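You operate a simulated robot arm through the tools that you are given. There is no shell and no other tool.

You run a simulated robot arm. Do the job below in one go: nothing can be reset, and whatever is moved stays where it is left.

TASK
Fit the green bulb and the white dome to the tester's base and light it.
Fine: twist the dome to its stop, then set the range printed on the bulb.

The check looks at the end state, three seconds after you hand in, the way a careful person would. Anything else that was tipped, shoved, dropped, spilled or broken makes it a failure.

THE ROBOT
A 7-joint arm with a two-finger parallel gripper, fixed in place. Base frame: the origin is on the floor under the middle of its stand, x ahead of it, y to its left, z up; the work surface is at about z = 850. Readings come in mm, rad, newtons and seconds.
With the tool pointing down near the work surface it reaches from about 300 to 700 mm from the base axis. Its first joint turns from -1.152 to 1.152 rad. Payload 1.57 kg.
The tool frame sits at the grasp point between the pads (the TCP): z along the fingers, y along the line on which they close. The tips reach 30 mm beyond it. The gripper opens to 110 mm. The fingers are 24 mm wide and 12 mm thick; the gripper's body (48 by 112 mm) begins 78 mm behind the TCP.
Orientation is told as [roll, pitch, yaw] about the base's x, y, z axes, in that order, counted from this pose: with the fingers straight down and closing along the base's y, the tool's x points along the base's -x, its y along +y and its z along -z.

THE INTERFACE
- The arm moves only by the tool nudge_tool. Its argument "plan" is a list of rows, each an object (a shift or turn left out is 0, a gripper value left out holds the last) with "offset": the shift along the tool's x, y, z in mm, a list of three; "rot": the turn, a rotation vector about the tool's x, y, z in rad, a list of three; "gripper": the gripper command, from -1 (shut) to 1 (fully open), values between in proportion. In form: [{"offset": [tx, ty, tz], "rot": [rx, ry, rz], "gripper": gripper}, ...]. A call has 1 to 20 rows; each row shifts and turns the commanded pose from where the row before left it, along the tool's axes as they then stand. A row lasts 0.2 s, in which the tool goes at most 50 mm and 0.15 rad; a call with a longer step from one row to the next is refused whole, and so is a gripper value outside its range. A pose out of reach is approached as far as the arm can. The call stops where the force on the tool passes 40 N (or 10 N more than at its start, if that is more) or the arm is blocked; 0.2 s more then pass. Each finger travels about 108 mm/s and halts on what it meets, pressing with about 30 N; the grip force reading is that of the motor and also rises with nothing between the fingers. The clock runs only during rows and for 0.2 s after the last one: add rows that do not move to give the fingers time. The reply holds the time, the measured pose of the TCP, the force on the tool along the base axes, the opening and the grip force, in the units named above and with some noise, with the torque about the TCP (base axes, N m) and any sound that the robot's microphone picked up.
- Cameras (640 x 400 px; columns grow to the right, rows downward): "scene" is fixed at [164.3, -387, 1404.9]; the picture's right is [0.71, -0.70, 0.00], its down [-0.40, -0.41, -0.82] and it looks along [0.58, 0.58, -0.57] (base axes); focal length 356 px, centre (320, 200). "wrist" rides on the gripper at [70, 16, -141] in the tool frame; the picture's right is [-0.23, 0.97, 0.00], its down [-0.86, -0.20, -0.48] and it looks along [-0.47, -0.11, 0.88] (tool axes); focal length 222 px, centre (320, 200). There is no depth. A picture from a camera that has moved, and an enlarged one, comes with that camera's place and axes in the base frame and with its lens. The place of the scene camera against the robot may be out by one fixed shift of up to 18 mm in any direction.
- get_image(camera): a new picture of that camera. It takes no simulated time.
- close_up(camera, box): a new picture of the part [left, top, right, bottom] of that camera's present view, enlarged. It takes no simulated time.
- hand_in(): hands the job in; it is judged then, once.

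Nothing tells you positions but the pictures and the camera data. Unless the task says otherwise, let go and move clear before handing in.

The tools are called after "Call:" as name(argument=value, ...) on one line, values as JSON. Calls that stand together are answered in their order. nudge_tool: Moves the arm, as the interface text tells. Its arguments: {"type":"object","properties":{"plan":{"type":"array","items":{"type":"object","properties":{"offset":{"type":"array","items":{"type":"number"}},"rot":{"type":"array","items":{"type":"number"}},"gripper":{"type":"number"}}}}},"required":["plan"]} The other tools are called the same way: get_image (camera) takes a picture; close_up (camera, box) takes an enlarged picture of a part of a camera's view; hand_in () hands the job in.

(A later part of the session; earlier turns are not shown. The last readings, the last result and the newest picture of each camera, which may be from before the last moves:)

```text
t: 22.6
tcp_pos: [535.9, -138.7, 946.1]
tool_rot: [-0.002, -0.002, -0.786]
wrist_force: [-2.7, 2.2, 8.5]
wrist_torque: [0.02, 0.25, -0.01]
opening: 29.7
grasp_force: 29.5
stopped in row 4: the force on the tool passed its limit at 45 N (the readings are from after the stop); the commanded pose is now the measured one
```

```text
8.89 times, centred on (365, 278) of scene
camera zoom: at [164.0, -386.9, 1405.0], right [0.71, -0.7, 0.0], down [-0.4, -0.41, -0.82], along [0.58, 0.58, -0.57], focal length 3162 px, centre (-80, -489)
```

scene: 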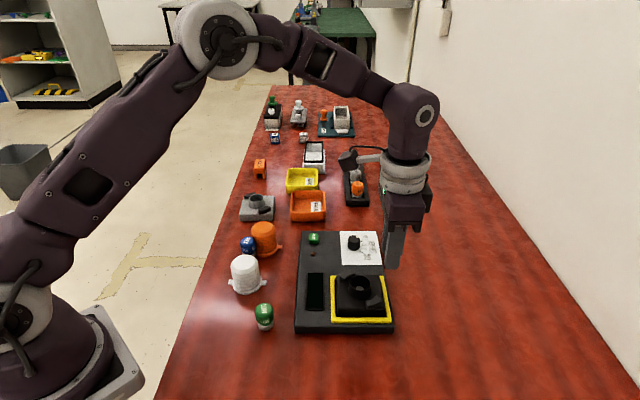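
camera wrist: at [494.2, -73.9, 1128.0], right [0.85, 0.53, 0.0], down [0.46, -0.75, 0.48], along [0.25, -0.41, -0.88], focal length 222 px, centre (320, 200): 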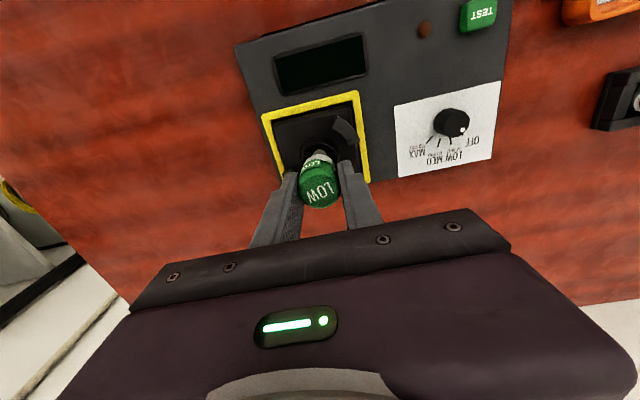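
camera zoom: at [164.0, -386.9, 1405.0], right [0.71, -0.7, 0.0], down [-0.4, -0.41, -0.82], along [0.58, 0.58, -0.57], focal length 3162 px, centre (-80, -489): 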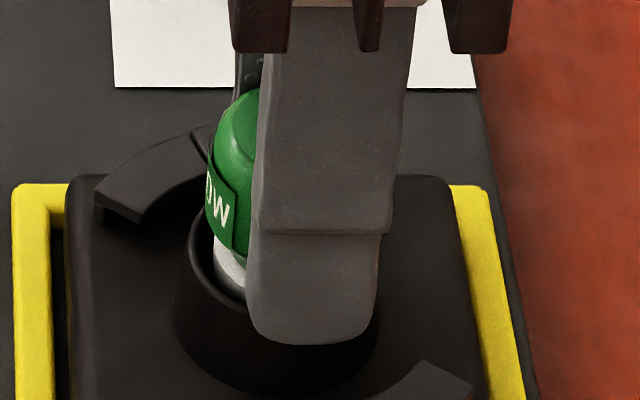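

Contact at TCP z≈946. The force and torque suggest a fingertip on the socket rim, with the bulb about 13 mm deep. I'll open gently to let the bulb settle, then check before rising.

Call:
nudge_tool(plan=[{"gripper": -0.3}, {"gripper": -0.2}, {"gripper": -0.2}, {"gripper": -0.2}])

Call:
close_up(camera="scene", box=[345, 255, 385, 300])

Call:
close_up(camera="wrist", box=[270, 110, 370, 210])

```text
t: 23.6
tcp_pos: [535.5, -138.3, 945.2]
tool_rot: [0.002, -0.005, -0.786]
wrist_force: [5.2, 1.7, 16.0]
wrist_torque: [-0.12, 0.13, 0.06]
opening: 39.3
grasp_force: 0.0
```

```text
8.89 times, centred on (365, 278) of scene
camera zoom: at [164.1, -386.8, 1405.0], right [0.71, -0.7, 0.0], down [-0.4, -0.41, -0.82], along [0.58, 0.58, -0.57], focal length 3162 px, centre (-80, -489)
```

zoom: 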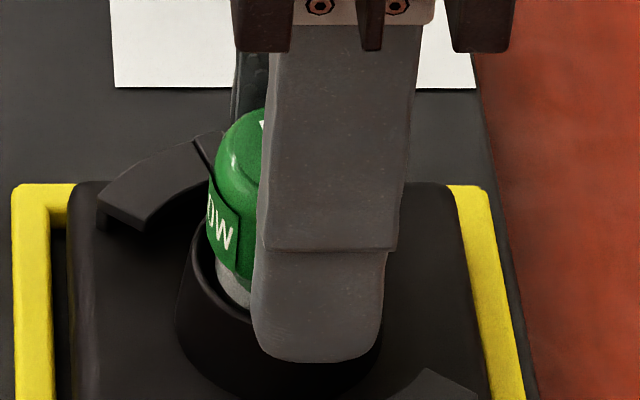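

```text
4.00 times, centred on (320, 160) of wrist
camera zoom: at [497.4, -77.0, 1086.1], right [0.85, 0.53, 0.0], down [0.46, -0.74, 0.48], along [0.26, -0.41, -0.88], focal length 888 px, centre (320, 360)
```

zoom: 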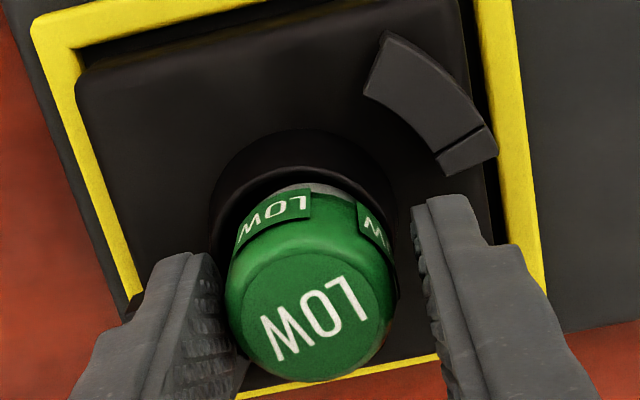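

The bulb is free but the tips still press on the rim. I'll rise a little, open wider, and then rise clear.

Call:
nudge_tool(plan=[{"offset": [0, 0, -2]}, {"offset": [0, 0, -2], "gripper": -0.1}, {"offset": [0, 0, 0], "gripper": -0.1}, {"offset": [0, 0, 0]}])

Call:
close_up(camera="scene", box=[345, 255, 385, 300])

Call:
close_up(camera="wrist", box=[270, 110, 370, 210])

```text
t: 24.6
tcp_pos: [535.2, -138.6, 948.6]
tool_rot: [-0.001, -0.003, -0.785]
wrist_force: [-0.2, 1.0, 0.3]
wrist_torque: [0.01, 0.02, 0.02]
opening: 49.5
grasp_force: 0.0
```

```text
8.89 times, centred on (365, 278) of scene
camera zoom: at [164.3, -387.0, 1404.9], right [0.71, -0.7, 0.0], down [-0.4, -0.41, -0.82], along [0.58, 0.58, -0.57], focal length 3162 px, centre (-80, -489)
```

zoom: 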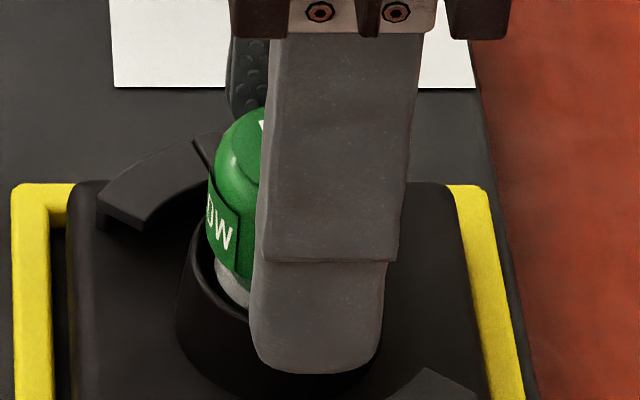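

```text
4.00 times, centred on (320, 160) of wrist
camera zoom: at [496.9, -76.9, 1089.6], right [0.85, 0.53, 0.0], down [0.46, -0.75, 0.48], along [0.25, -0.41, -0.88], focal length 888 px, centre (320, 360)
```

zoom: 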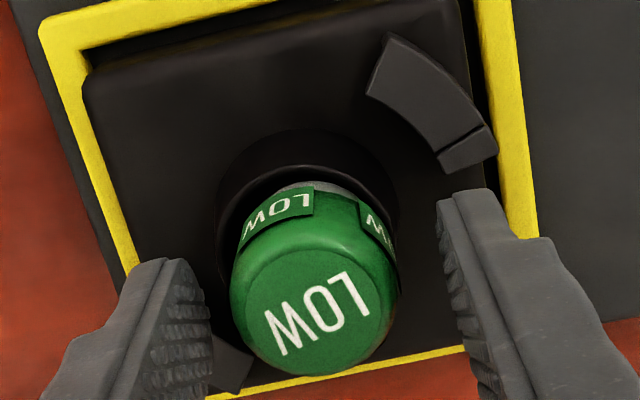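

The fingers are free of the bulb. I'll rise straight up and inspect the result.

Call:
nudge_tool(plan=[{"offset": [0, 0, -10]}, {"offset": [0, 0, -25]}, {"offset": [0, 0, -35]}, {"offset": [-30, 0, -20]}, {"offset": [-20, 0, 0]}, {"offset": [0, 0, 0]}, {"offset": [0, 0, 0]}])

Call:
close_up(camera="scene", box=[320, 225, 410, 335])

Call:
get_image(camera="wrist")

```text
t: 26.1
tcp_pos: [571.8, -172.0, 1039.7]
tool_rot: [-0.001, 0.0, -0.786]
wrist_force: [-0.3, 0.0, 0.3]
wrist_torque: [0.03, 0.01, -0.01]
opening: 49.6
grasp_force: 0.1
```

```text
3.64 times, centred on (365, 280) of scene
camera zoom: at [164.3, -387.0, 1404.9], right [0.71, -0.7, 0.0], down [-0.4, -0.41, -0.82], along [0.58, 0.58, -0.57], focal length 1293 px, centre (156, -91)
```

zoom: 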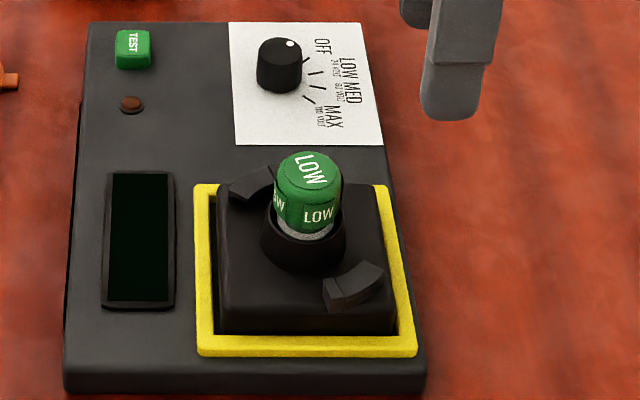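

```text
taken
camera wrist: at [533.6, -111.3, 1179.5], right [0.85, 0.53, 0.0], down [0.46, -0.75, 0.48], along [0.25, -0.41, -0.88], focal length 222 px, centre (320, 200)
```

wrist: 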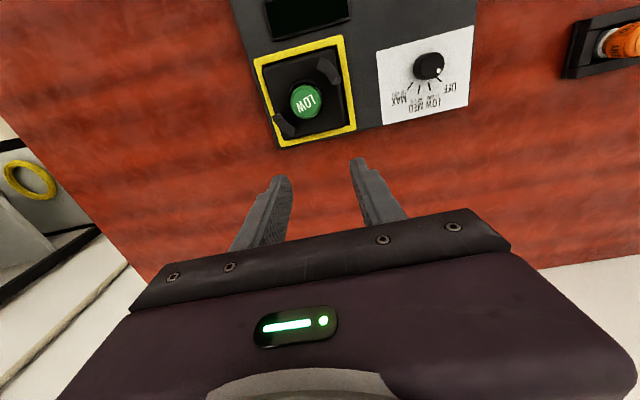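

The bulb stands in the socket. I'll zoom in from both cameras to check that it is seated straight and whether the base block moved.

Call:
close_up(camera="scene", box=[328, 262, 398, 322])

Call:
close_up(camera="wrist", box=[245, 25, 365, 150])

Call:
close_up(camera="scene", box=[345, 255, 385, 300])

```text
6.67 times, centred on (363, 292) of scene
camera zoom: at [164.3, -387.0, 1404.9], right [0.71, -0.7, 0.0], down [-0.4, -0.41, -0.82], along [0.58, 0.58, -0.57], focal length 2371 px, centre (33, -413)
```

zoom: 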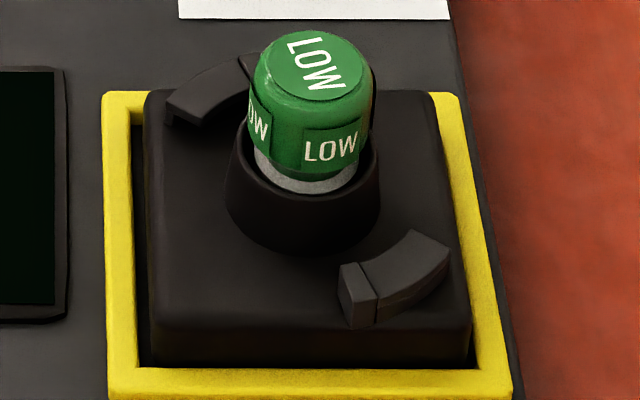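

```text
3.20 times, centred on (305, 88) of wrist
camera zoom: at [533.6, -111.3, 1179.5], right [0.85, 0.53, 0.0], down [0.46, -0.75, 0.48], along [0.25, -0.41, -0.88], focal length 711 px, centre (368, 560)
```

zoom: 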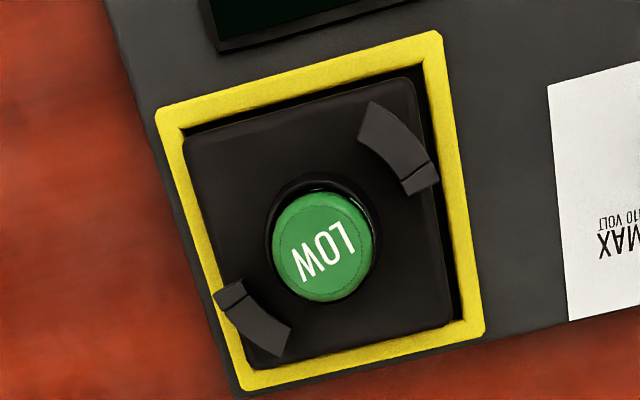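

```text
8.89 times, centred on (365, 278) of scene
camera zoom: at [164.3, -387.0, 1404.9], right [0.71, -0.7, 0.0], down [-0.4, -0.41, -0.82], along [0.58, 0.58, -0.57], focal length 3162 px, centre (-80, -489)
```

zoom: 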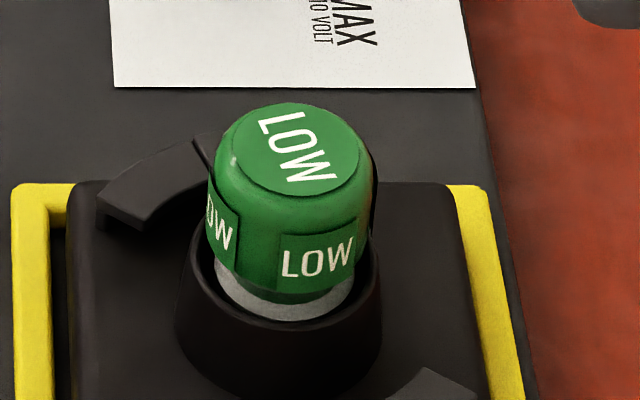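

The bulb is seated and upright at about (532,-135.5). Next I'll move over the white dome, open fully, and yaw to +45° so the fingers close along the tab axis, away from the blue bulb.

Call:
nudge_tool(plan=[{"offset": [39.1, 7.7, 0], "gripper": 1}, {"offset": [39.1, 7.7, 0]}, {"offset": [39.1, 7.7, 0]}, {"offset": [39.1, 7.7, 0]}, {"offset": [39.1, 7.7, 0]}, {"offset": [39.1, 7.7, 0]}, {"offset": [39.1, 7.7, 0]}, {"rot": [0, 0, -0.1428]}, {"rot": [0, 0, -0.1428]}, {"rot": [0, 0, -0.1428]}, {"rot": [0, 0, -0.1428]}, {"rot": [0, 0, -0.1428]}, {"rot": [0, 0, -0.1428]}, {"rot": [0, 0, -0.1428]}, {"rot": [0, 0, -0.1428]}, {"rot": [0, 0, -0.1428]}, {"rot": [0, 0, -0.1428]}, {"rot": [0, 0, -0.1428]}, {"offset": [0, 0, 15]}, {"offset": [0, 0, 0]}])

Call:
get_image(camera="wrist")

Call:
get_image(camera="scene")

```text
t: 30.4
tcp_pos: [414.4, 58.3, 1023.5]
tool_rot: [-0.003, 0.0, 0.787]
wrist_force: [0.4, -0.6, -0.6]
wrist_torque: [0.02, 0.02, 0.01]
opening: 110.1
grasp_force: 0.0
```

```text
taken
camera wrist: at [353.1, 20.7, 1163.1], right [-0.53, 0.85, 0.0], down [0.74, 0.47, 0.48], along [0.41, 0.25, -0.88], focal length 222 px, centre (320, 200)
```

wrist: 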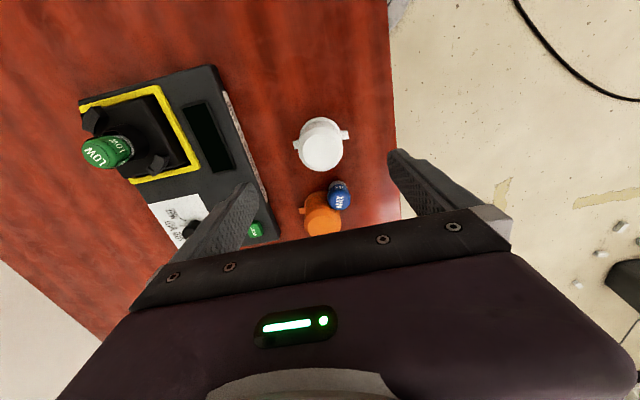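

```text
taken
```

scene: 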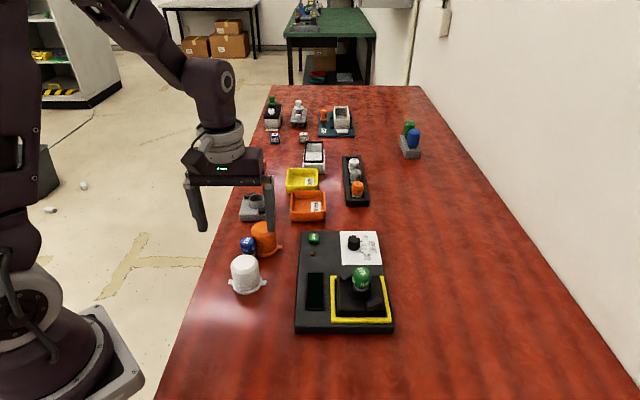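

I'm above the dome with the fingers along the tab axis. I'll zoom in to measure the dome's centre and tab direction.

Call:
close_up(camera="wrist", box=[280, 105, 360, 180])

Call:
close_up(camera="wrist", box=[70, 60, 270, 210])

```text
5.33 times, centred on (320, 142) of wrist
camera zoom: at [353.1, 20.7, 1163.1], right [-0.53, 0.85, 0.0], down [0.74, 0.47, 0.48], along [0.41, 0.25, -0.88], focal length 1185 px, centre (320, 507)
```

zoom: 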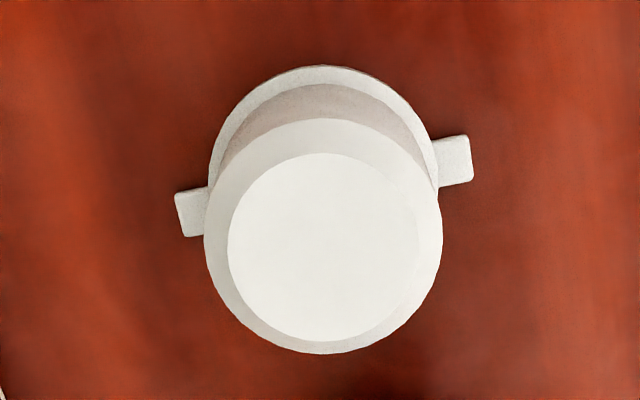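

```text
2.67 times, centred on (170, 135) of wrist
camera zoom: at [353.1, 20.7, 1163.1], right [-0.53, 0.85, 0.0], down [0.74, 0.47, 0.48], along [0.41, 0.25, -0.88], focal length 592 px, centre (720, 373)
```

zoom: 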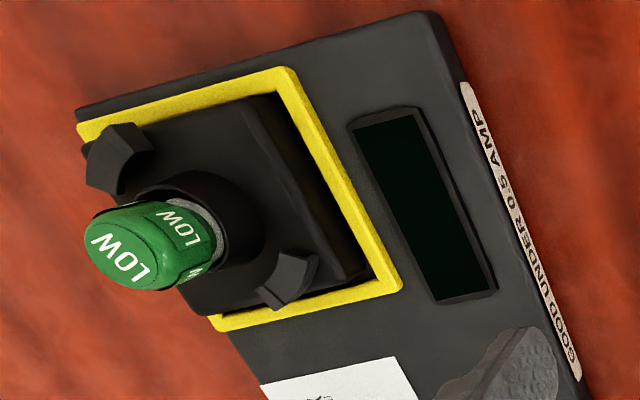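

The dome centre is at about (415.5,59.8) with its top at z≈908, and the tab axis is at -47°. I'll descend to just above it and recheck.

Call:
nudge_tool(plan=[{"offset": [-1.5, 0, 20]}, {"offset": [0, 0, 25]}, {"offset": [0, 0, 25]}, {"offset": [0, 0, 7]}, {"offset": [0, 0, 0]}, {"offset": [0, 0, 0]}, {"offset": [0, 0, 0]}])

Call:
get_image(camera="wrist")

Call:
close_up(camera="scene", box=[200, 190, 310, 310])

```text
t: 31.9
tcp_pos: [415.7, 58.4, 946.2]
tool_rot: [-0.004, -0.003, 0.786]
wrist_force: [-1.1, -0.5, -0.3]
wrist_torque: [0.0, -0.02, 0.01]
opening: 110.1
grasp_force: 0.0
```

```text
taken
camera wrist: at [354.9, 21.4, 1086.4], right [-0.53, 0.85, 0.0], down [0.74, 0.46, 0.48], along [0.41, 0.25, -0.88], focal length 222 px, centre (320, 200)
```

wrist: 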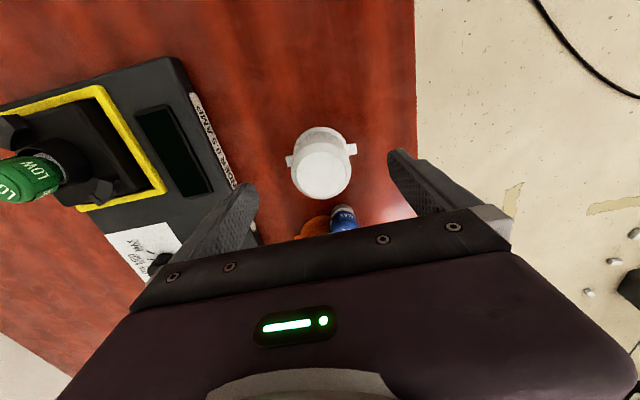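

```text
3.33 times, centred on (255, 250) of scene
camera zoom: at [164.3, -387.0, 1404.9], right [0.71, -0.7, 0.0], down [-0.4, -0.41, -0.82], along [0.58, 0.58, -0.57], focal length 1186 px, centre (537, 33)
```

zoom: 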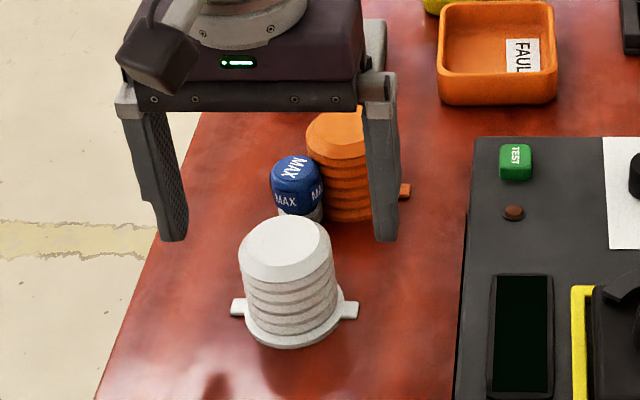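

Call:
close_up(camera="wrist", box=[275, 115, 365, 210])

```text
4.21 times, centred on (320, 162) of wrist
camera zoom: at [354.9, 21.4, 1086.4], right [-0.53, 0.85, 0.0], down [0.74, 0.46, 0.48], along [0.41, 0.25, -0.88], focal length 935 px, centre (320, 358)
```

zoom: 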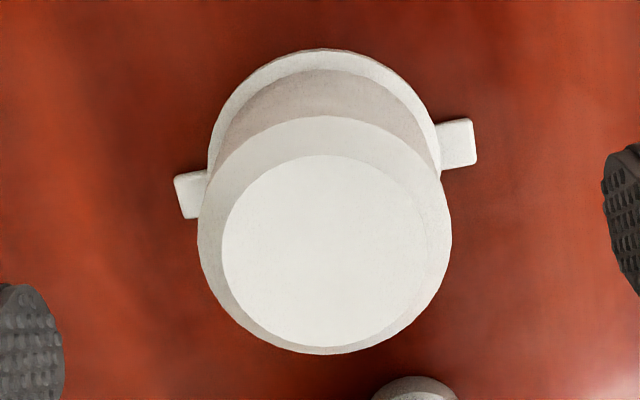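

The dome centre is confirmed at (415.6,60.4) with its top at z≈907.5. I'll make a small correction, descend to z≈900 and close on the ribbed body.

Call:
nudge_tool(plan=[{"offset": [-0.8, 1.2, 10]}, {"offset": [0, 0, 14]}, {"offset": [0, 0, 12]}, {"offset": [0, 0, 9.5]}, {"offset": [0, 0, 0]}, {"offset": [0, 0, 0]}])

Call:
close_up(camera="wrist", box=[240, 110, 400, 230])

Call:
close_up(camera="scene", box=[200, 190, 310, 310])

```text
t: 33.4
tcp_pos: [417.1, 61.9, 900.3]
tool_rot: [-0.003, -0.001, 0.786]
wrist_force: [0.4, 0.5, 0.2]
wrist_torque: [-0.02, -0.06, -0.03]
opening: 110.0
grasp_force: 0.1
```

```text
3.33 times, centred on (320, 170) of wrist
camera zoom: at [356.0, 23.5, 1041.0], right [-0.53, 0.85, 0.0], down [0.74, 0.46, 0.48], along [0.41, 0.25, -0.88], focal length 740 px, centre (320, 300)
```

zoom: 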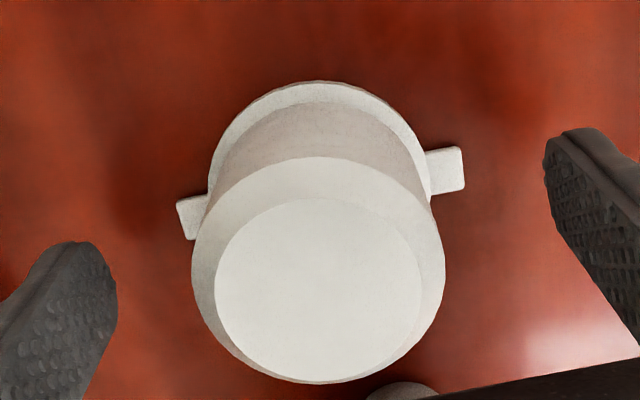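

```text
3.33 times, centred on (255, 250) of scene
camera zoom: at [164.3, -387.0, 1404.9], right [0.71, -0.7, 0.0], down [-0.4, -0.41, -0.82], along [0.58, 0.58, -0.57], focal length 1186 px, centre (537, 33)
```

zoom: 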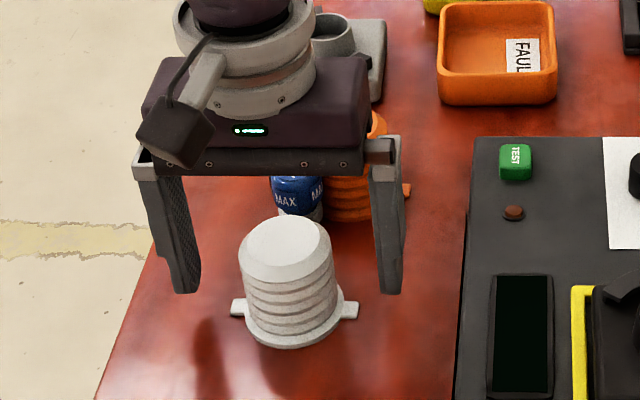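

The tool overshot about 2 mm along the far direction. I'll correct that, let it settle, and then close.

Call:
nudge_tool(plan=[{"offset": [2, 0, 0]}, {"offset": [0, 0, 0]}, {"offset": [0, 0, 0]}, {"offset": [0, 0, 0]}])

Call:
close_up(camera="wrist", box=[240, 110, 400, 230])

```text
t: 34.4
tcp_pos: [417.1, 58.9, 900.7]
tool_rot: [-0.003, -0.003, 0.784]
wrist_force: [0.5, 0.2, 0.5]
wrist_torque: [0.01, 0.01, -0.01]
opening: 109.7
grasp_force: 0.0
```

```text
3.33 times, centred on (320, 170) of wrist
camera zoom: at [354.5, 22.0, 1041.5], right [-0.53, 0.85, 0.0], down [0.74, 0.46, 0.48], along [0.41, 0.25, -0.88], focal length 740 px, centre (320, 300)
```

zoom: 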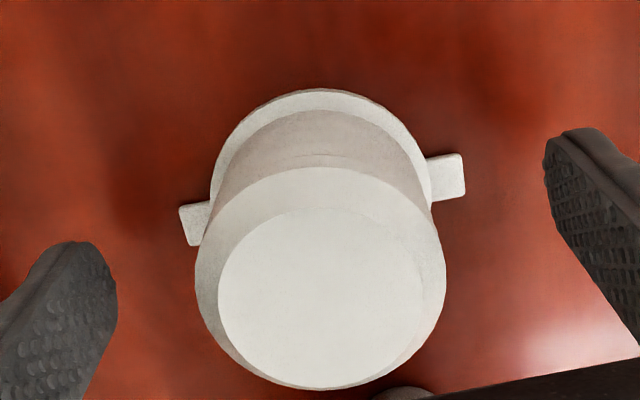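

The dome is now centred on the tool. I'm closing the gripper.

Call:
nudge_tool(plan=[{"gripper": -1}, {"gripper": -1}, {"gripper": -1}, {"gripper": -1}, {"gripper": -1}])

Call:
close_up(camera="wrist", box=[240, 110, 400, 230])

Call:
close_up(camera="scene", box=[200, 190, 310, 310])

```text
t: 35.5
tcp_pos: [415.6, 59.8, 901.2]
tool_rot: [-0.005, -0.003, 0.786]
wrist_force: [-0.3, 1.1, 3.3]
wrist_torque: [0.18, 0.1, -0.01]
opening: 54.1
grasp_force: 30.6
```

```text
3.33 times, centred on (320, 170) of wrist
camera zoom: at [354.4, 22.1, 1041.5], right [-0.53, 0.85, 0.0], down [0.74, 0.46, 0.48], along [0.41, 0.25, -0.88], focal length 740 px, centre (320, 300)
```

zoom: 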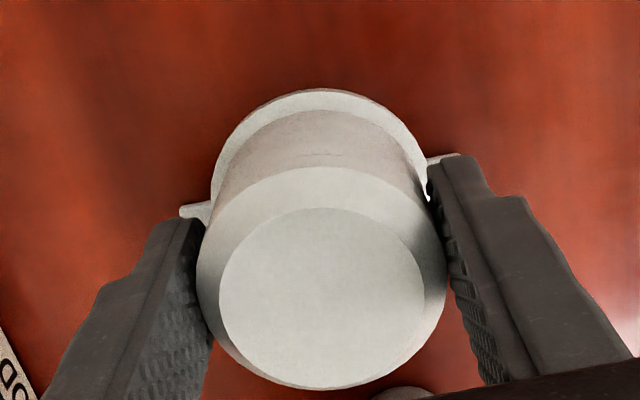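

```text
3.33 times, centred on (255, 250) of scene
camera zoom: at [164.2, -387.0, 1404.9], right [0.71, -0.7, 0.0], down [-0.4, -0.41, -0.82], along [0.58, 0.58, -0.57], focal length 1186 px, centre (537, 33)
```

zoom: 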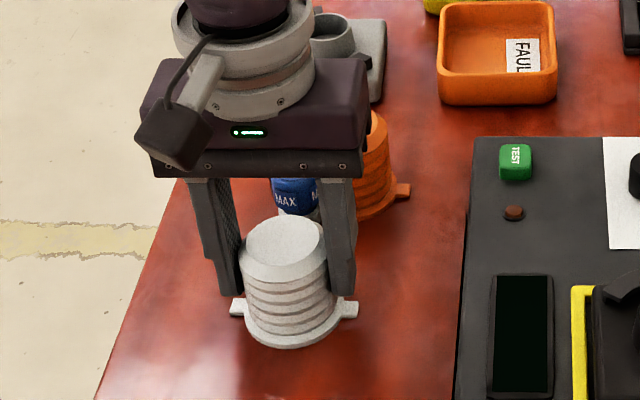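

The dome is gripped at 54 mm. I'll lift it gently and verify before carrying it.

Call:
nudge_tool(plan=[{"offset": [0, 0, -2]}, {"offset": [0, 0, -4]}, {"offset": [0, 0, -8]}, {"offset": [0, 0, -12]}, {"offset": [0, 0, -16]}, {"offset": [0, 0, -20]}, {"offset": [0, 0, -22]}, {"offset": [0, 0, -22]}, {"offset": [0, 0, -16]}, {"offset": [0, 0, -4]}, {"offset": [0, 0, 0]}, {"offset": [0, 0, 0]}])

Call:
close_up(camera="scene", box=[200, 150, 400, 330])

Call:
close_up(camera="wrist", box=[240, 110, 400, 230])

```text
t: 38.1
tcp_pos: [414.9, 59.1, 1027.4]
tool_rot: [-0.004, -0.003, 0.785]
wrist_force: [0.1, -0.2, 0.1]
wrist_torque: [-0.02, -0.01, 0.03]
opening: 54.2
grasp_force: 29.4
```

```text
2.22 times, centred on (300, 240) of scene
camera zoom: at [164.3, -387.0, 1404.9], right [0.71, -0.7, 0.0], down [-0.4, -0.41, -0.82], along [0.58, 0.58, -0.57], focal length 790 px, centre (364, 111)
```

zoom: 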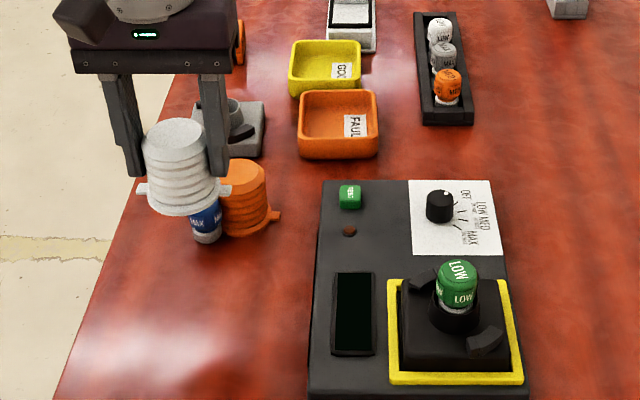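

```text
3.33 times, centred on (320, 170) of wrist
camera zoom: at [353.5, 22.2, 1167.7], right [-0.53, 0.85, 0.0], down [0.74, 0.46, 0.48], along [0.41, 0.25, -0.88], focal length 740 px, centre (320, 300)
```

zoom: 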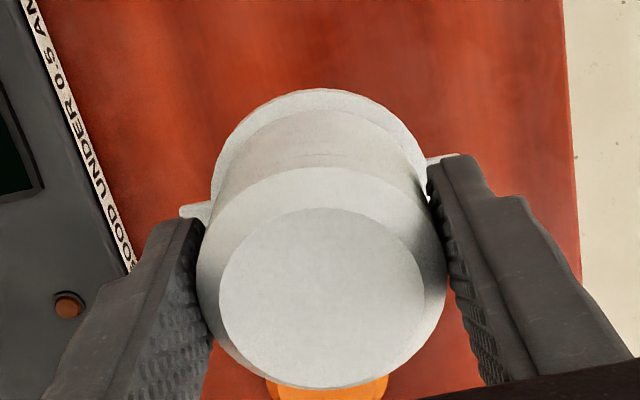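

The dome is securely held. I'll carry it to a spot beyond the socket from which the wrist camera looks straight down on the base, so I can measure its centre precisely.

Call:
nudge_tool(plan=[{"offset": [0, -8, 0]}, {"offset": [-1, -14, 0]}, {"offset": [-1.3, -20, 0]}, {"offset": [-1.3, -20, 0]}, {"offset": [-1.3, -20, 0]}, {"offset": [-1.3, -20, 0]}, {"offset": [-1.3, -20, 0]}, {"offset": [-1.3, -20, 0]}, {"offset": [-1.3, -20, 0]}, {"offset": [-1.3, -20, 0]}, {"offset": [-1.3, -20, 0]}, {"offset": [-1, -12, 0]}, {"offset": [0, -6, 0]}, {"offset": [0, 0, 0]}, {"offset": [0, 0, 0]}, {"offset": [0, 0, 0]}])

Call:
get_image(camera="wrist")

Call:
close_up(camera="wrist", box=[250, 20, 390, 150])

Call:
get_image(camera="scene")

```text
t: 41.5
tcp_pos: [581.1, -86.3, 1028.8]
tool_rot: [0.0, -0.002, 0.786]
wrist_force: [0.1, 0.3, -0.9]
wrist_torque: [0.0, -0.02, -0.02]
opening: 54.2
grasp_force: 30.1
```

```text
taken
camera wrist: at [519.5, -124.4, 1169.0], right [-0.53, 0.85, 0.0], down [0.74, 0.46, 0.48], along [0.41, 0.25, -0.88], focal length 222 px, centre (320, 200)
```

wrist: 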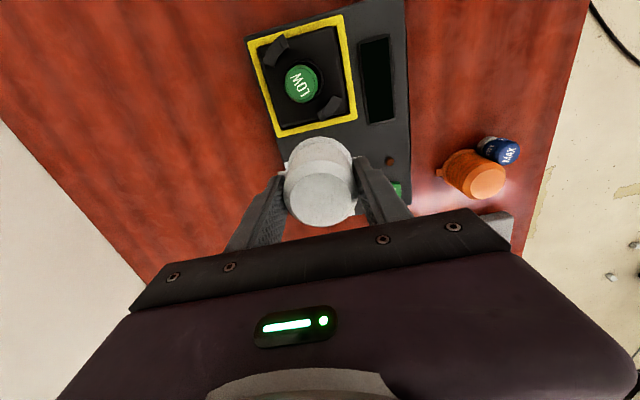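

```text
3.08 times, centred on (320, 85) of wrist
camera zoom: at [519.5, -124.4, 1169.0], right [-0.53, 0.85, 0.0], down [0.74, 0.46, 0.48], along [0.41, 0.25, -0.88], focal length 684 px, centre (320, 554)
```

zoom: 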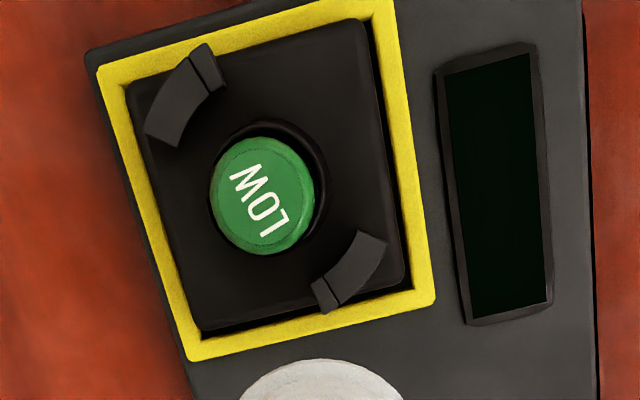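

```text
taken
```

scene: 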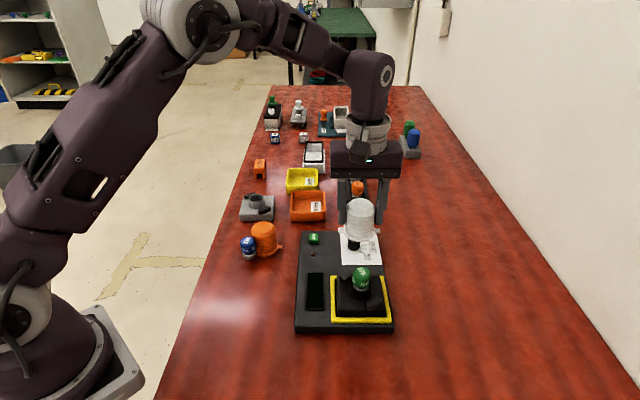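

This gives a nearly vertical view of the base. I'll zoom in for precise lug coordinates.

Call:
close_up(camera="wrist", box=[265, 25, 345, 125])

Call:
close_up(camera="wrist", box=[270, 20, 330, 80])

Call:
close_up(camera="wrist", box=[290, 60, 350, 120])

```text
4.00 times, centred on (305, 75) of wrist
camera zoom: at [519.5, -124.4, 1169.0], right [-0.53, 0.85, 0.0], down [0.74, 0.46, 0.48], along [0.41, 0.25, -0.88], focal length 888 px, centre (380, 700)
```

zoom: 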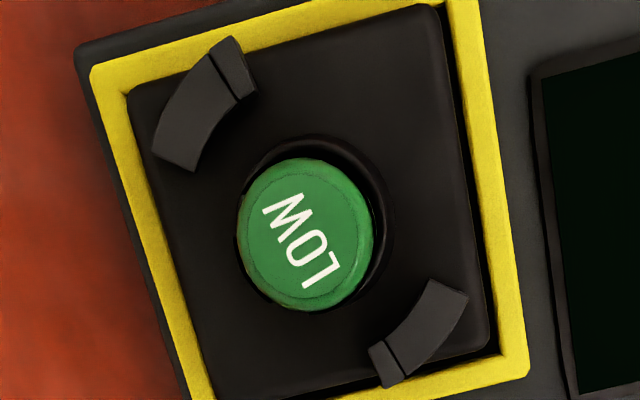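

```text
6.67 times, centred on (300, 50) of wrist
camera zoom: at [519.5, -124.4, 1169.0], right [-0.53, 0.85, 0.0], down [0.74, 0.46, 0.48], along [0.41, 0.25, -0.88], focal length 1481 px, centre (453, 1200)
```

zoom: 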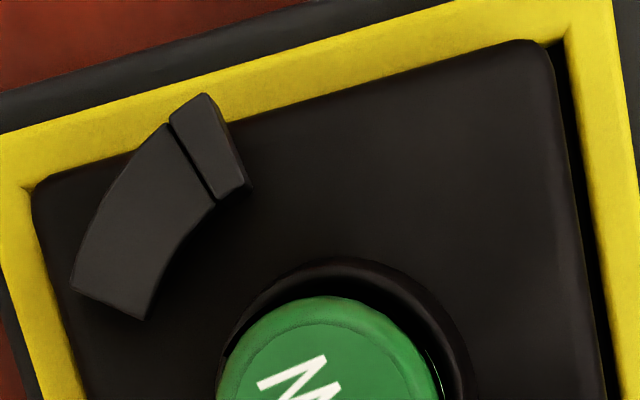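

```text
6.67 times, centred on (320, 90) of wrist
camera zoom: at [519.5, -124.4, 1169.0], right [-0.53, 0.85, 0.0], down [0.74, 0.46, 0.48], along [0.41, 0.25, -0.88], focal length 1481 px, centre (320, 933)
```

zoom: 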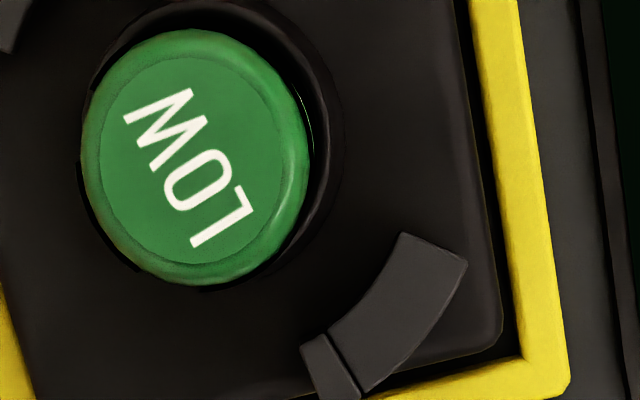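

The base centre is at about (531,-137.5) and the gaps between the lugs line up with the current tab direction. I'll move the dome directly above it at the same height and check.

Call:
nudge_tool(plan=[{"offset": [8, -0.2, 0]}, {"offset": [14, -0.3, 0]}, {"offset": [15, -0.3, 0]}, {"offset": [15, -0.3, 0]}, {"offset": [12, -0.3, 0]}, {"offset": [7.7, 0, 0]}, {"offset": [0, 0, 0]}, {"offset": [0, 0, 0]}, {"offset": [0, 0, 0]}])

Call:
get_image(camera="wrist")

Call:
close_up(camera="scene", box=[310, 195, 420, 335])

```text
t: 43.5
tcp_pos: [529.1, -138.8, 1028.2]
tool_rot: [-0.002, -0.002, 0.786]
wrist_force: [-1.0, -0.1, -0.8]
wrist_torque: [0.0, -0.04, -0.01]
opening: 54.0
grasp_force: 29.6
```

```text
taken
camera wrist: at [468.8, -176.0, 1168.4], right [-0.53, 0.85, 0.0], down [0.74, 0.46, 0.48], along [0.41, 0.25, -0.88], focal length 222 px, centre (320, 200)
```

wrist: 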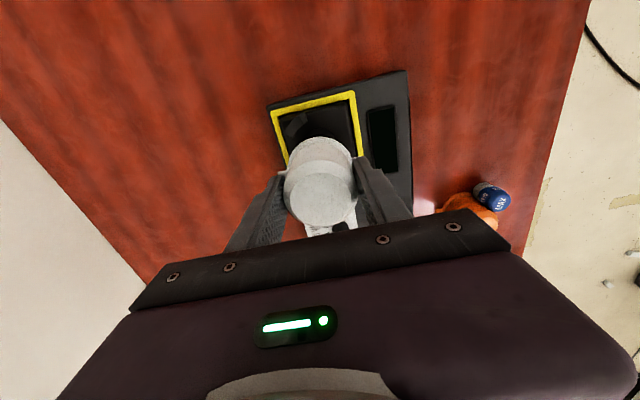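

```text
2.86 times, centred on (365, 265) of scene
camera zoom: at [164.3, -387.0, 1404.9], right [0.71, -0.7, 0.0], down [-0.4, -0.41, -0.82], along [0.58, 0.58, -0.57], focal length 1016 px, centre (191, 14)
```

zoom: 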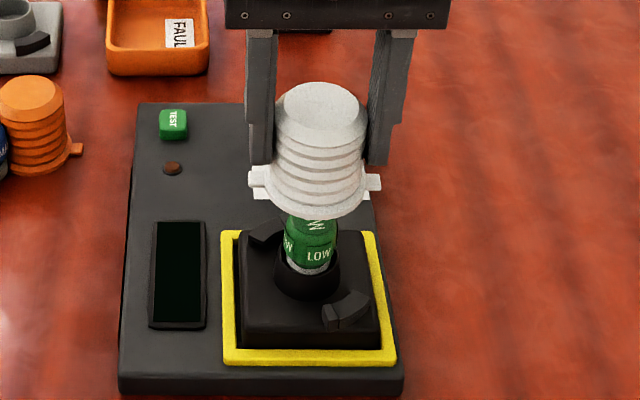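

The left-right alignment from the scene camera is essentially exact. I'll nudge 0.8 mm forward, lower the dome over the bulb to just above the lugs, and check again.

Call:
nudge_tool(plan=[{"offset": [-0.8, 0, 6]}, {"offset": [0, 0, 8]}, {"offset": [0, 0, 8]}, {"offset": [0, 0, 8]}, {"offset": [0, 0, 8]}, {"offset": [0, 0, 8]}, {"offset": [0, 0, 8]}, {"offset": [0, 0, 4]}, {"offset": [0, 0, 0]}, {"offset": [0, 0, 0]}])

Call:
close_up(camera="scene", box=[320, 225, 405, 325])

Call:
close_up(camera="wrist", box=[240, 70, 400, 190])

```text
t: 45.8
tcp_pos: [530.7, -138.1, 969.6]
tool_rot: [-0.001, -0.003, 0.787]
wrist_force: [0.0, -0.1, -1.4]
wrist_torque: [-0.02, 0.01, 0.03]
opening: 54.2
grasp_force: 30.0
```

```text
4.00 times, centred on (362, 275) of scene
camera zoom: at [164.3, -387.0, 1404.9], right [0.71, -0.7, 0.0], down [-0.4, -0.41, -0.82], along [0.58, 0.58, -0.57], focal length 1423 px, centre (150, -100)
```

zoom: 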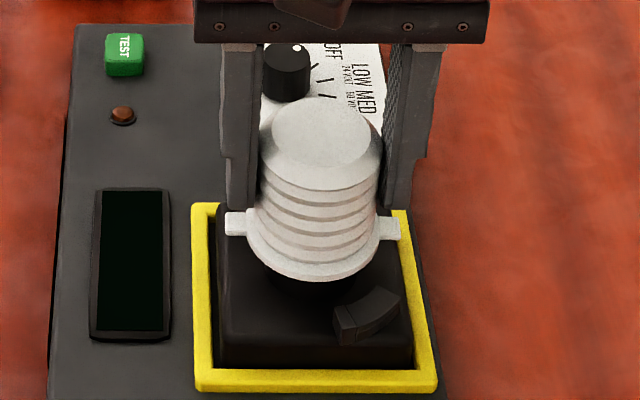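

```text
3.33 times, centred on (320, 130) of wrist
camera zoom: at [469.4, -175.2, 1110.0], right [-0.53, 0.85, 0.0], down [0.74, 0.46, 0.48], along [0.41, 0.25, -0.88], focal length 740 px, centre (320, 433)
```

zoom: 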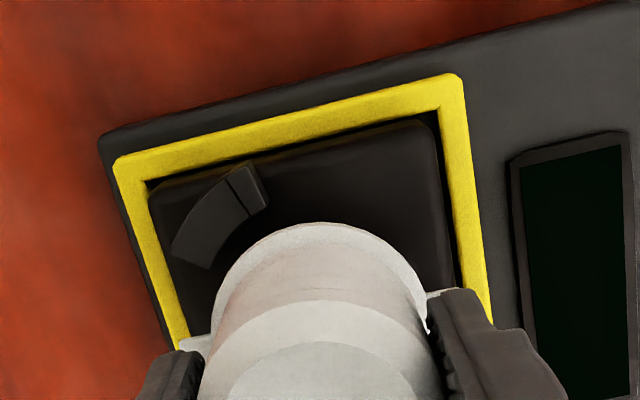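

It's clear so far. I'll lower further until the flange is just above the lugs and check the clearance.

Call:
nudge_tool(plan=[{"offset": [0, 0, 4]}, {"offset": [0, 0, 4]}, {"offset": [0, 0, 3]}, {"offset": [0, 0, 2]}, {"offset": [0, 0, 0]}, {"offset": [0, 0, 0]}])

Call:
close_up(camera="scene", box=[335, 255, 400, 320])

Call:
close_up(camera="wrist", box=[260, 90, 380, 190])

```text
t: 47.1
tcp_pos: [532.3, -138.3, 956.7]
tool_rot: [-0.001, -0.001, 0.785]
wrist_force: [-0.3, -0.1, -1.0]
wrist_torque: [0.03, 0.01, 0.05]
opening: 54.2
grasp_force: 29.8
```

```text
6.15 times, centred on (368, 288) of scene
camera zoom: at [164.3, -387.0, 1404.9], right [0.71, -0.7, 0.0], down [-0.4, -0.41, -0.82], along [0.58, 0.58, -0.57], focal length 2189 px, centre (28, -338)
```

zoom: 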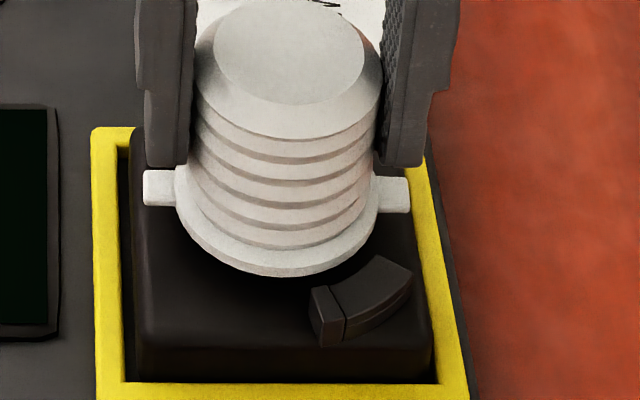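

```text
4.00 times, centred on (320, 140) of wrist
camera zoom: at [470.1, -174.9, 1097.3], right [-0.53, 0.85, 0.0], down [0.74, 0.46, 0.48], along [0.41, 0.25, -0.88], focal length 888 px, centre (320, 440)
```

zoom: 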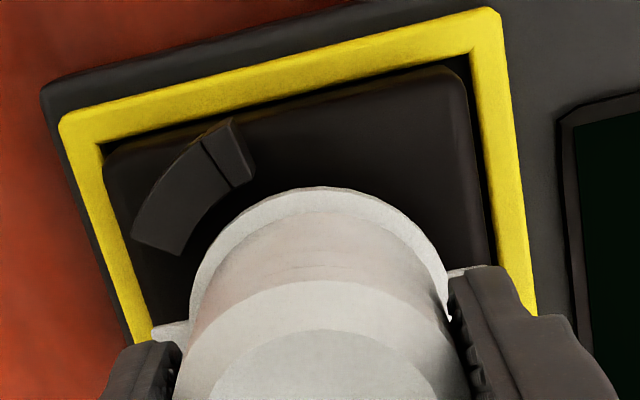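

The dome is about 1.2 mm too far forward (away from the scene camera) and otherwise centred. I'll correct that and lower slowly to contact.

Call:
nudge_tool(plan=[{"offset": [1.2, -0.3, 0]}, {"offset": [0, 0, 0]}, {"offset": [0, 0, 0]}, {"offset": [0, 0, 0]}])

Call:
close_up(camera="wrist", box=[260, 90, 380, 190])

```text
t: 48.1
tcp_pos: [530.1, -139.0, 955.3]
tool_rot: [-0.002, -0.002, 0.786]
wrist_force: [-0.2, -0.6, -0.4]
wrist_torque: [0.02, -0.02, 0.02]
opening: 53.9
grasp_force: 29.7
```

```text
4.00 times, centred on (320, 140) of wrist
camera zoom: at [469.6, -175.9, 1097.4], right [-0.53, 0.85, 0.0], down [0.74, 0.46, 0.48], along [0.41, 0.25, -0.88], focal length 888 px, centre (320, 440)
```

zoom: 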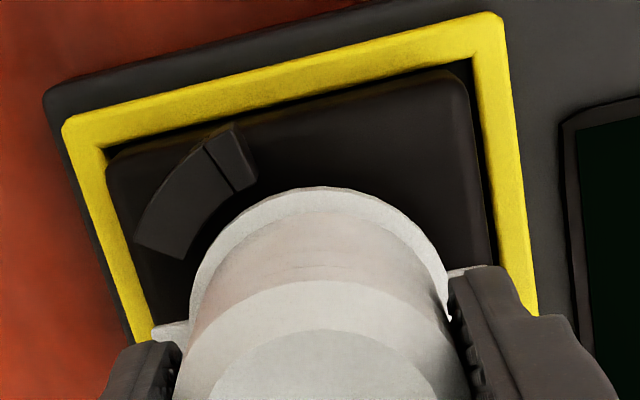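

Now lowering in small steps onto the base.

Call:
nudge_tool(plan=[{"offset": [0, 0, 1.5]}, {"offset": [0, 0, 1.5]}, {"offset": [0, 0, 1.5]}, {"offset": [0, 0, 1.5]}, {"offset": [0, 0, 1.5]}, {"offset": [0, 0, 1.5]}, {"offset": [0, 0, 0]}])

Call:
close_up(camera="scene", box=[335, 255, 400, 320])

Call:
close_up(camera="wrist", box=[260, 90, 380, 190])

```text
t: 49.8
tcp_pos: [530.7, -138.6, 947.7]
tool_rot: [-0.002, -0.001, 0.786]
wrist_force: [-0.3, -1.0, 0.2]
wrist_torque: [-0.03, -0.02, 0.02]
opening: 54.1
grasp_force: 29.8
```

```text
6.15 times, centred on (368, 288) of scene
camera zoom: at [164.3, -387.0, 1404.9], right [0.71, -0.7, 0.0], down [-0.4, -0.41, -0.82], along [0.58, 0.58, -0.57], focal length 2189 px, centre (28, -338)
```

zoom: 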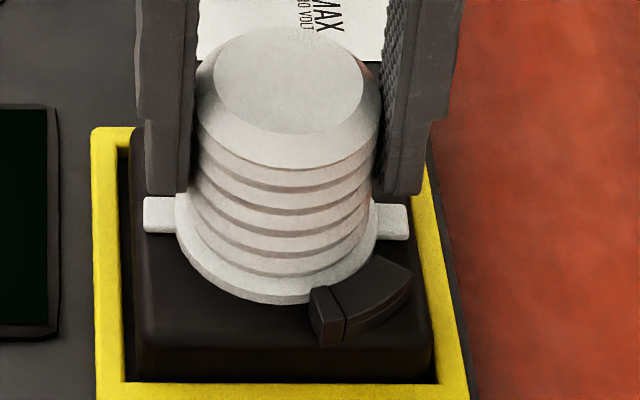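

```text
4.00 times, centred on (320, 140) of wrist
camera zoom: at [468.9, -176.5, 1087.9], right [-0.53, 0.85, 0.0], down [0.74, 0.46, 0.48], along [0.41, 0.25, -0.88], focal length 888 px, centre (320, 440)
```

zoom: 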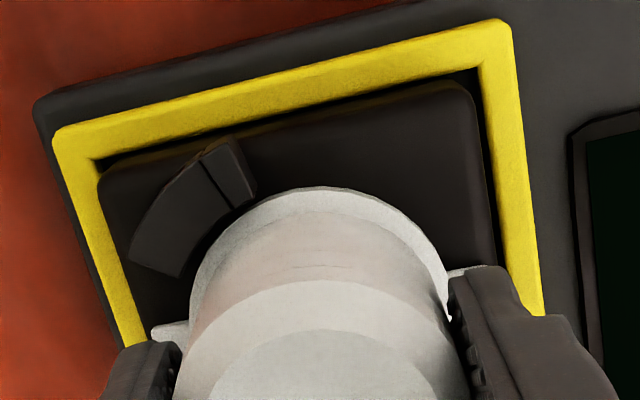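

There's no contact yet, with the flange at about lug height. The flange looks slightly close to the near lug, so I'll shift 0.8 mm forward and continue down.

Call:
nudge_tool(plan=[{"offset": [-0.8, 0, 0]}, {"offset": [0, 0, 0]}, {"offset": [0, 0, 0]}])

Call:
close_up(camera="wrist", box=[270, 105, 350, 175])

Call:
close_up(camera="scene", box=[350, 280, 395, 312])

```text
t: 50.5
tcp_pos: [531.2, -138.0, 947.8]
tool_rot: [-0.002, -0.003, 0.786]
wrist_force: [0.6, 1.3, 0.2]
wrist_torque: [-0.01, -0.02, 0.0]
opening: 54.3
grasp_force: 30.2
```

```text
5.71 times, centred on (310, 140) of wrist
camera zoom: at [469.8, -175.7, 1088.1], right [-0.53, 0.85, 0.0], down [0.74, 0.46, 0.48], along [0.41, 0.25, -0.88], focal length 1269 px, centre (377, 543)
```

zoom: 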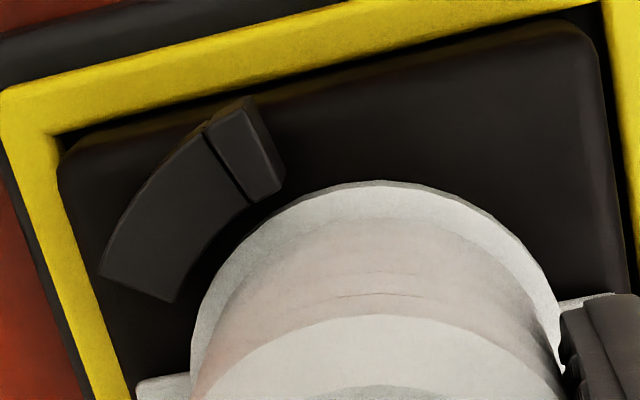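

```text
12.50 times, centred on (372, 296) of scene
camera zoom: at [164.3, -387.0, 1404.9], right [0.71, -0.7, 0.0], down [-0.4, -0.41, -0.82], along [0.58, 0.58, -0.57], focal length 4446 px, centre (-336, -1000)
```

zoom: 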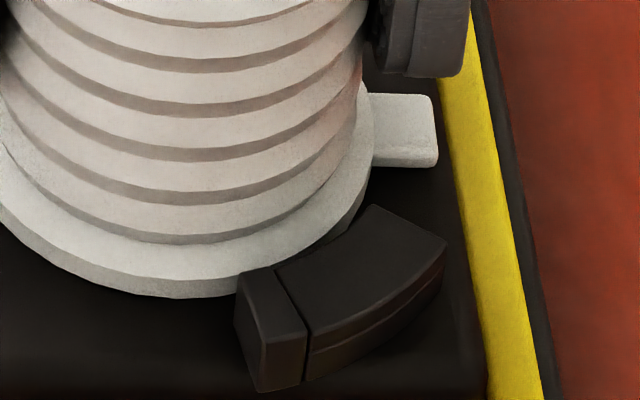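

The flange sits between the lugs with clearance on both. I'll continue down to seat it.

Call:
nudge_tool(plan=[{"offset": [0, 0, 1]}, {"offset": [0, 0, 1]}, {"offset": [0, 0, 1]}, {"offset": [0, 0, 1]}, {"offset": [0, 0, 1]}, {"offset": [0, 0, 0]}])

Call:
close_up(camera="wrist", box=[270, 105, 350, 175])

Call:
close_up(camera="scene", box=[335, 265, 400, 315])

```text
t: 52.0
tcp_pos: [530.8, -138.1, 943.7]
tool_rot: [-0.005, -0.001, 0.785]
wrist_force: [3.4, 0.0, 27.6]
wrist_torque: [0.5, 0.34, -0.01]
opening: 54.2
grasp_force: 30.3
```

```text
5.71 times, centred on (310, 140) of wrist
camera zoom: at [469.5, -175.8, 1083.6], right [-0.53, 0.85, 0.0], down [0.74, 0.46, 0.48], along [0.41, 0.25, -0.88], focal length 1269 px, centre (377, 543)
```

zoom: 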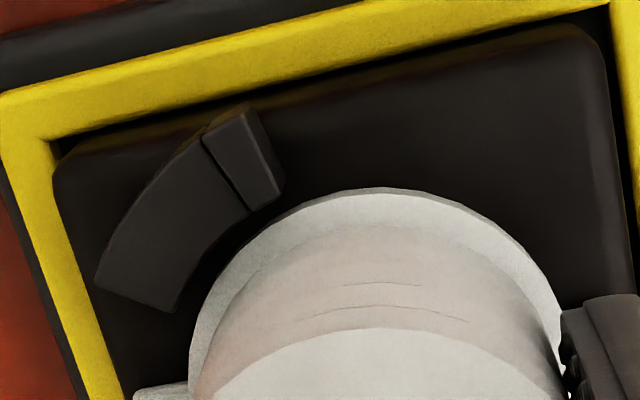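

```text
8.00 times, centred on (368, 290) of scene
camera zoom: at [163.9, -386.9, 1405.0], right [0.71, -0.7, 0.0], down [-0.4, -0.41, -0.82], along [0.58, 0.58, -0.57], focal length 2846 px, centre (-60, -520)
```

zoom: 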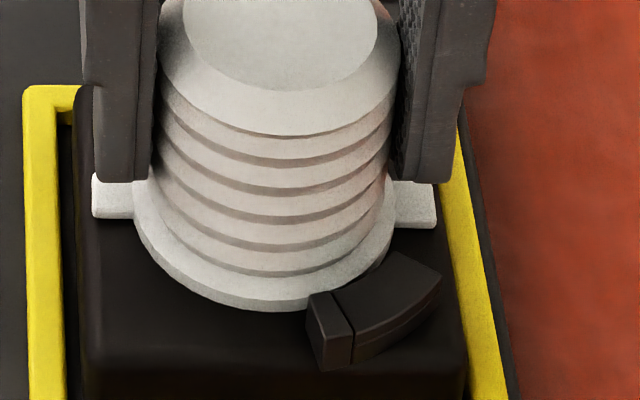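

The dome is seated on the block at the expected height. I'll ease off the downward force slightly and start twisting clockwise in small steps.

Call:
nudge_tool(plan=[{"offset": [0, 0, -0.7]}, {"offset": [0, 0, 0]}, {"rot": [0, 0, 0.05]}, {"rot": [0, 0, 0.05]}, {"rot": [0, 0, 0.05]}, {"rot": [0, 0, 0.05]}, {"rot": [0, 0, 0.05]}, {"rot": [0, 0, 0.05]}, {"rot": [0, 0, 0]}])

Call:
close_up(camera="scene", box=[335, 265, 400, 315])

Call:
get_image(camera="wrist")

```text
t: 54.0
tcp_pos: [530.7, -136.9, 944.9]
tool_rot: [-0.001, 0.0, 0.485]
wrist_force: [0.1, -0.3, 0.1]
wrist_torque: [0.03, -0.02, 0.03]
opening: 53.9
grasp_force: 30.1
```

```text
8.00 times, centred on (368, 290) of scene
camera zoom: at [164.3, -387.0, 1404.9], right [0.71, -0.7, 0.0], down [-0.4, -0.41, -0.82], along [0.58, 0.58, -0.57], focal length 2846 px, centre (-60, -520)
```

zoom: 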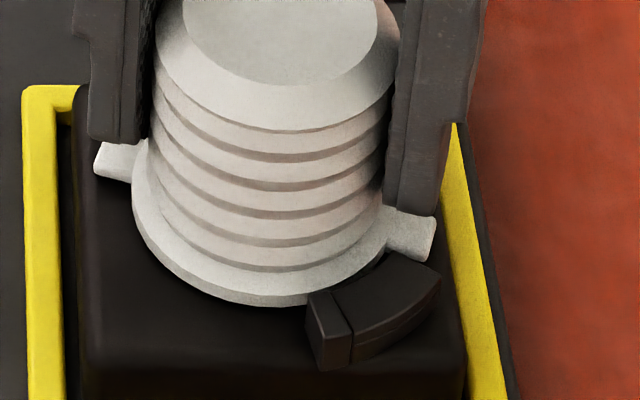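

```text
taken
camera wrist: at [461.3, -155.7, 1084.6], right [-0.25, 0.97, 0.0], down [0.85, 0.22, 0.48], along [0.47, 0.12, -0.88], focal length 222 px, centre (320, 200)
```

wrist: 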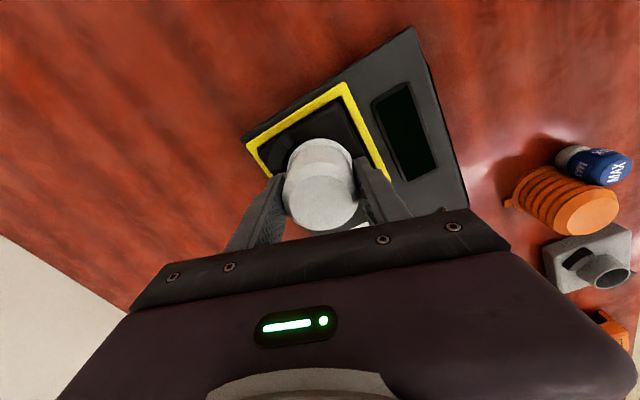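

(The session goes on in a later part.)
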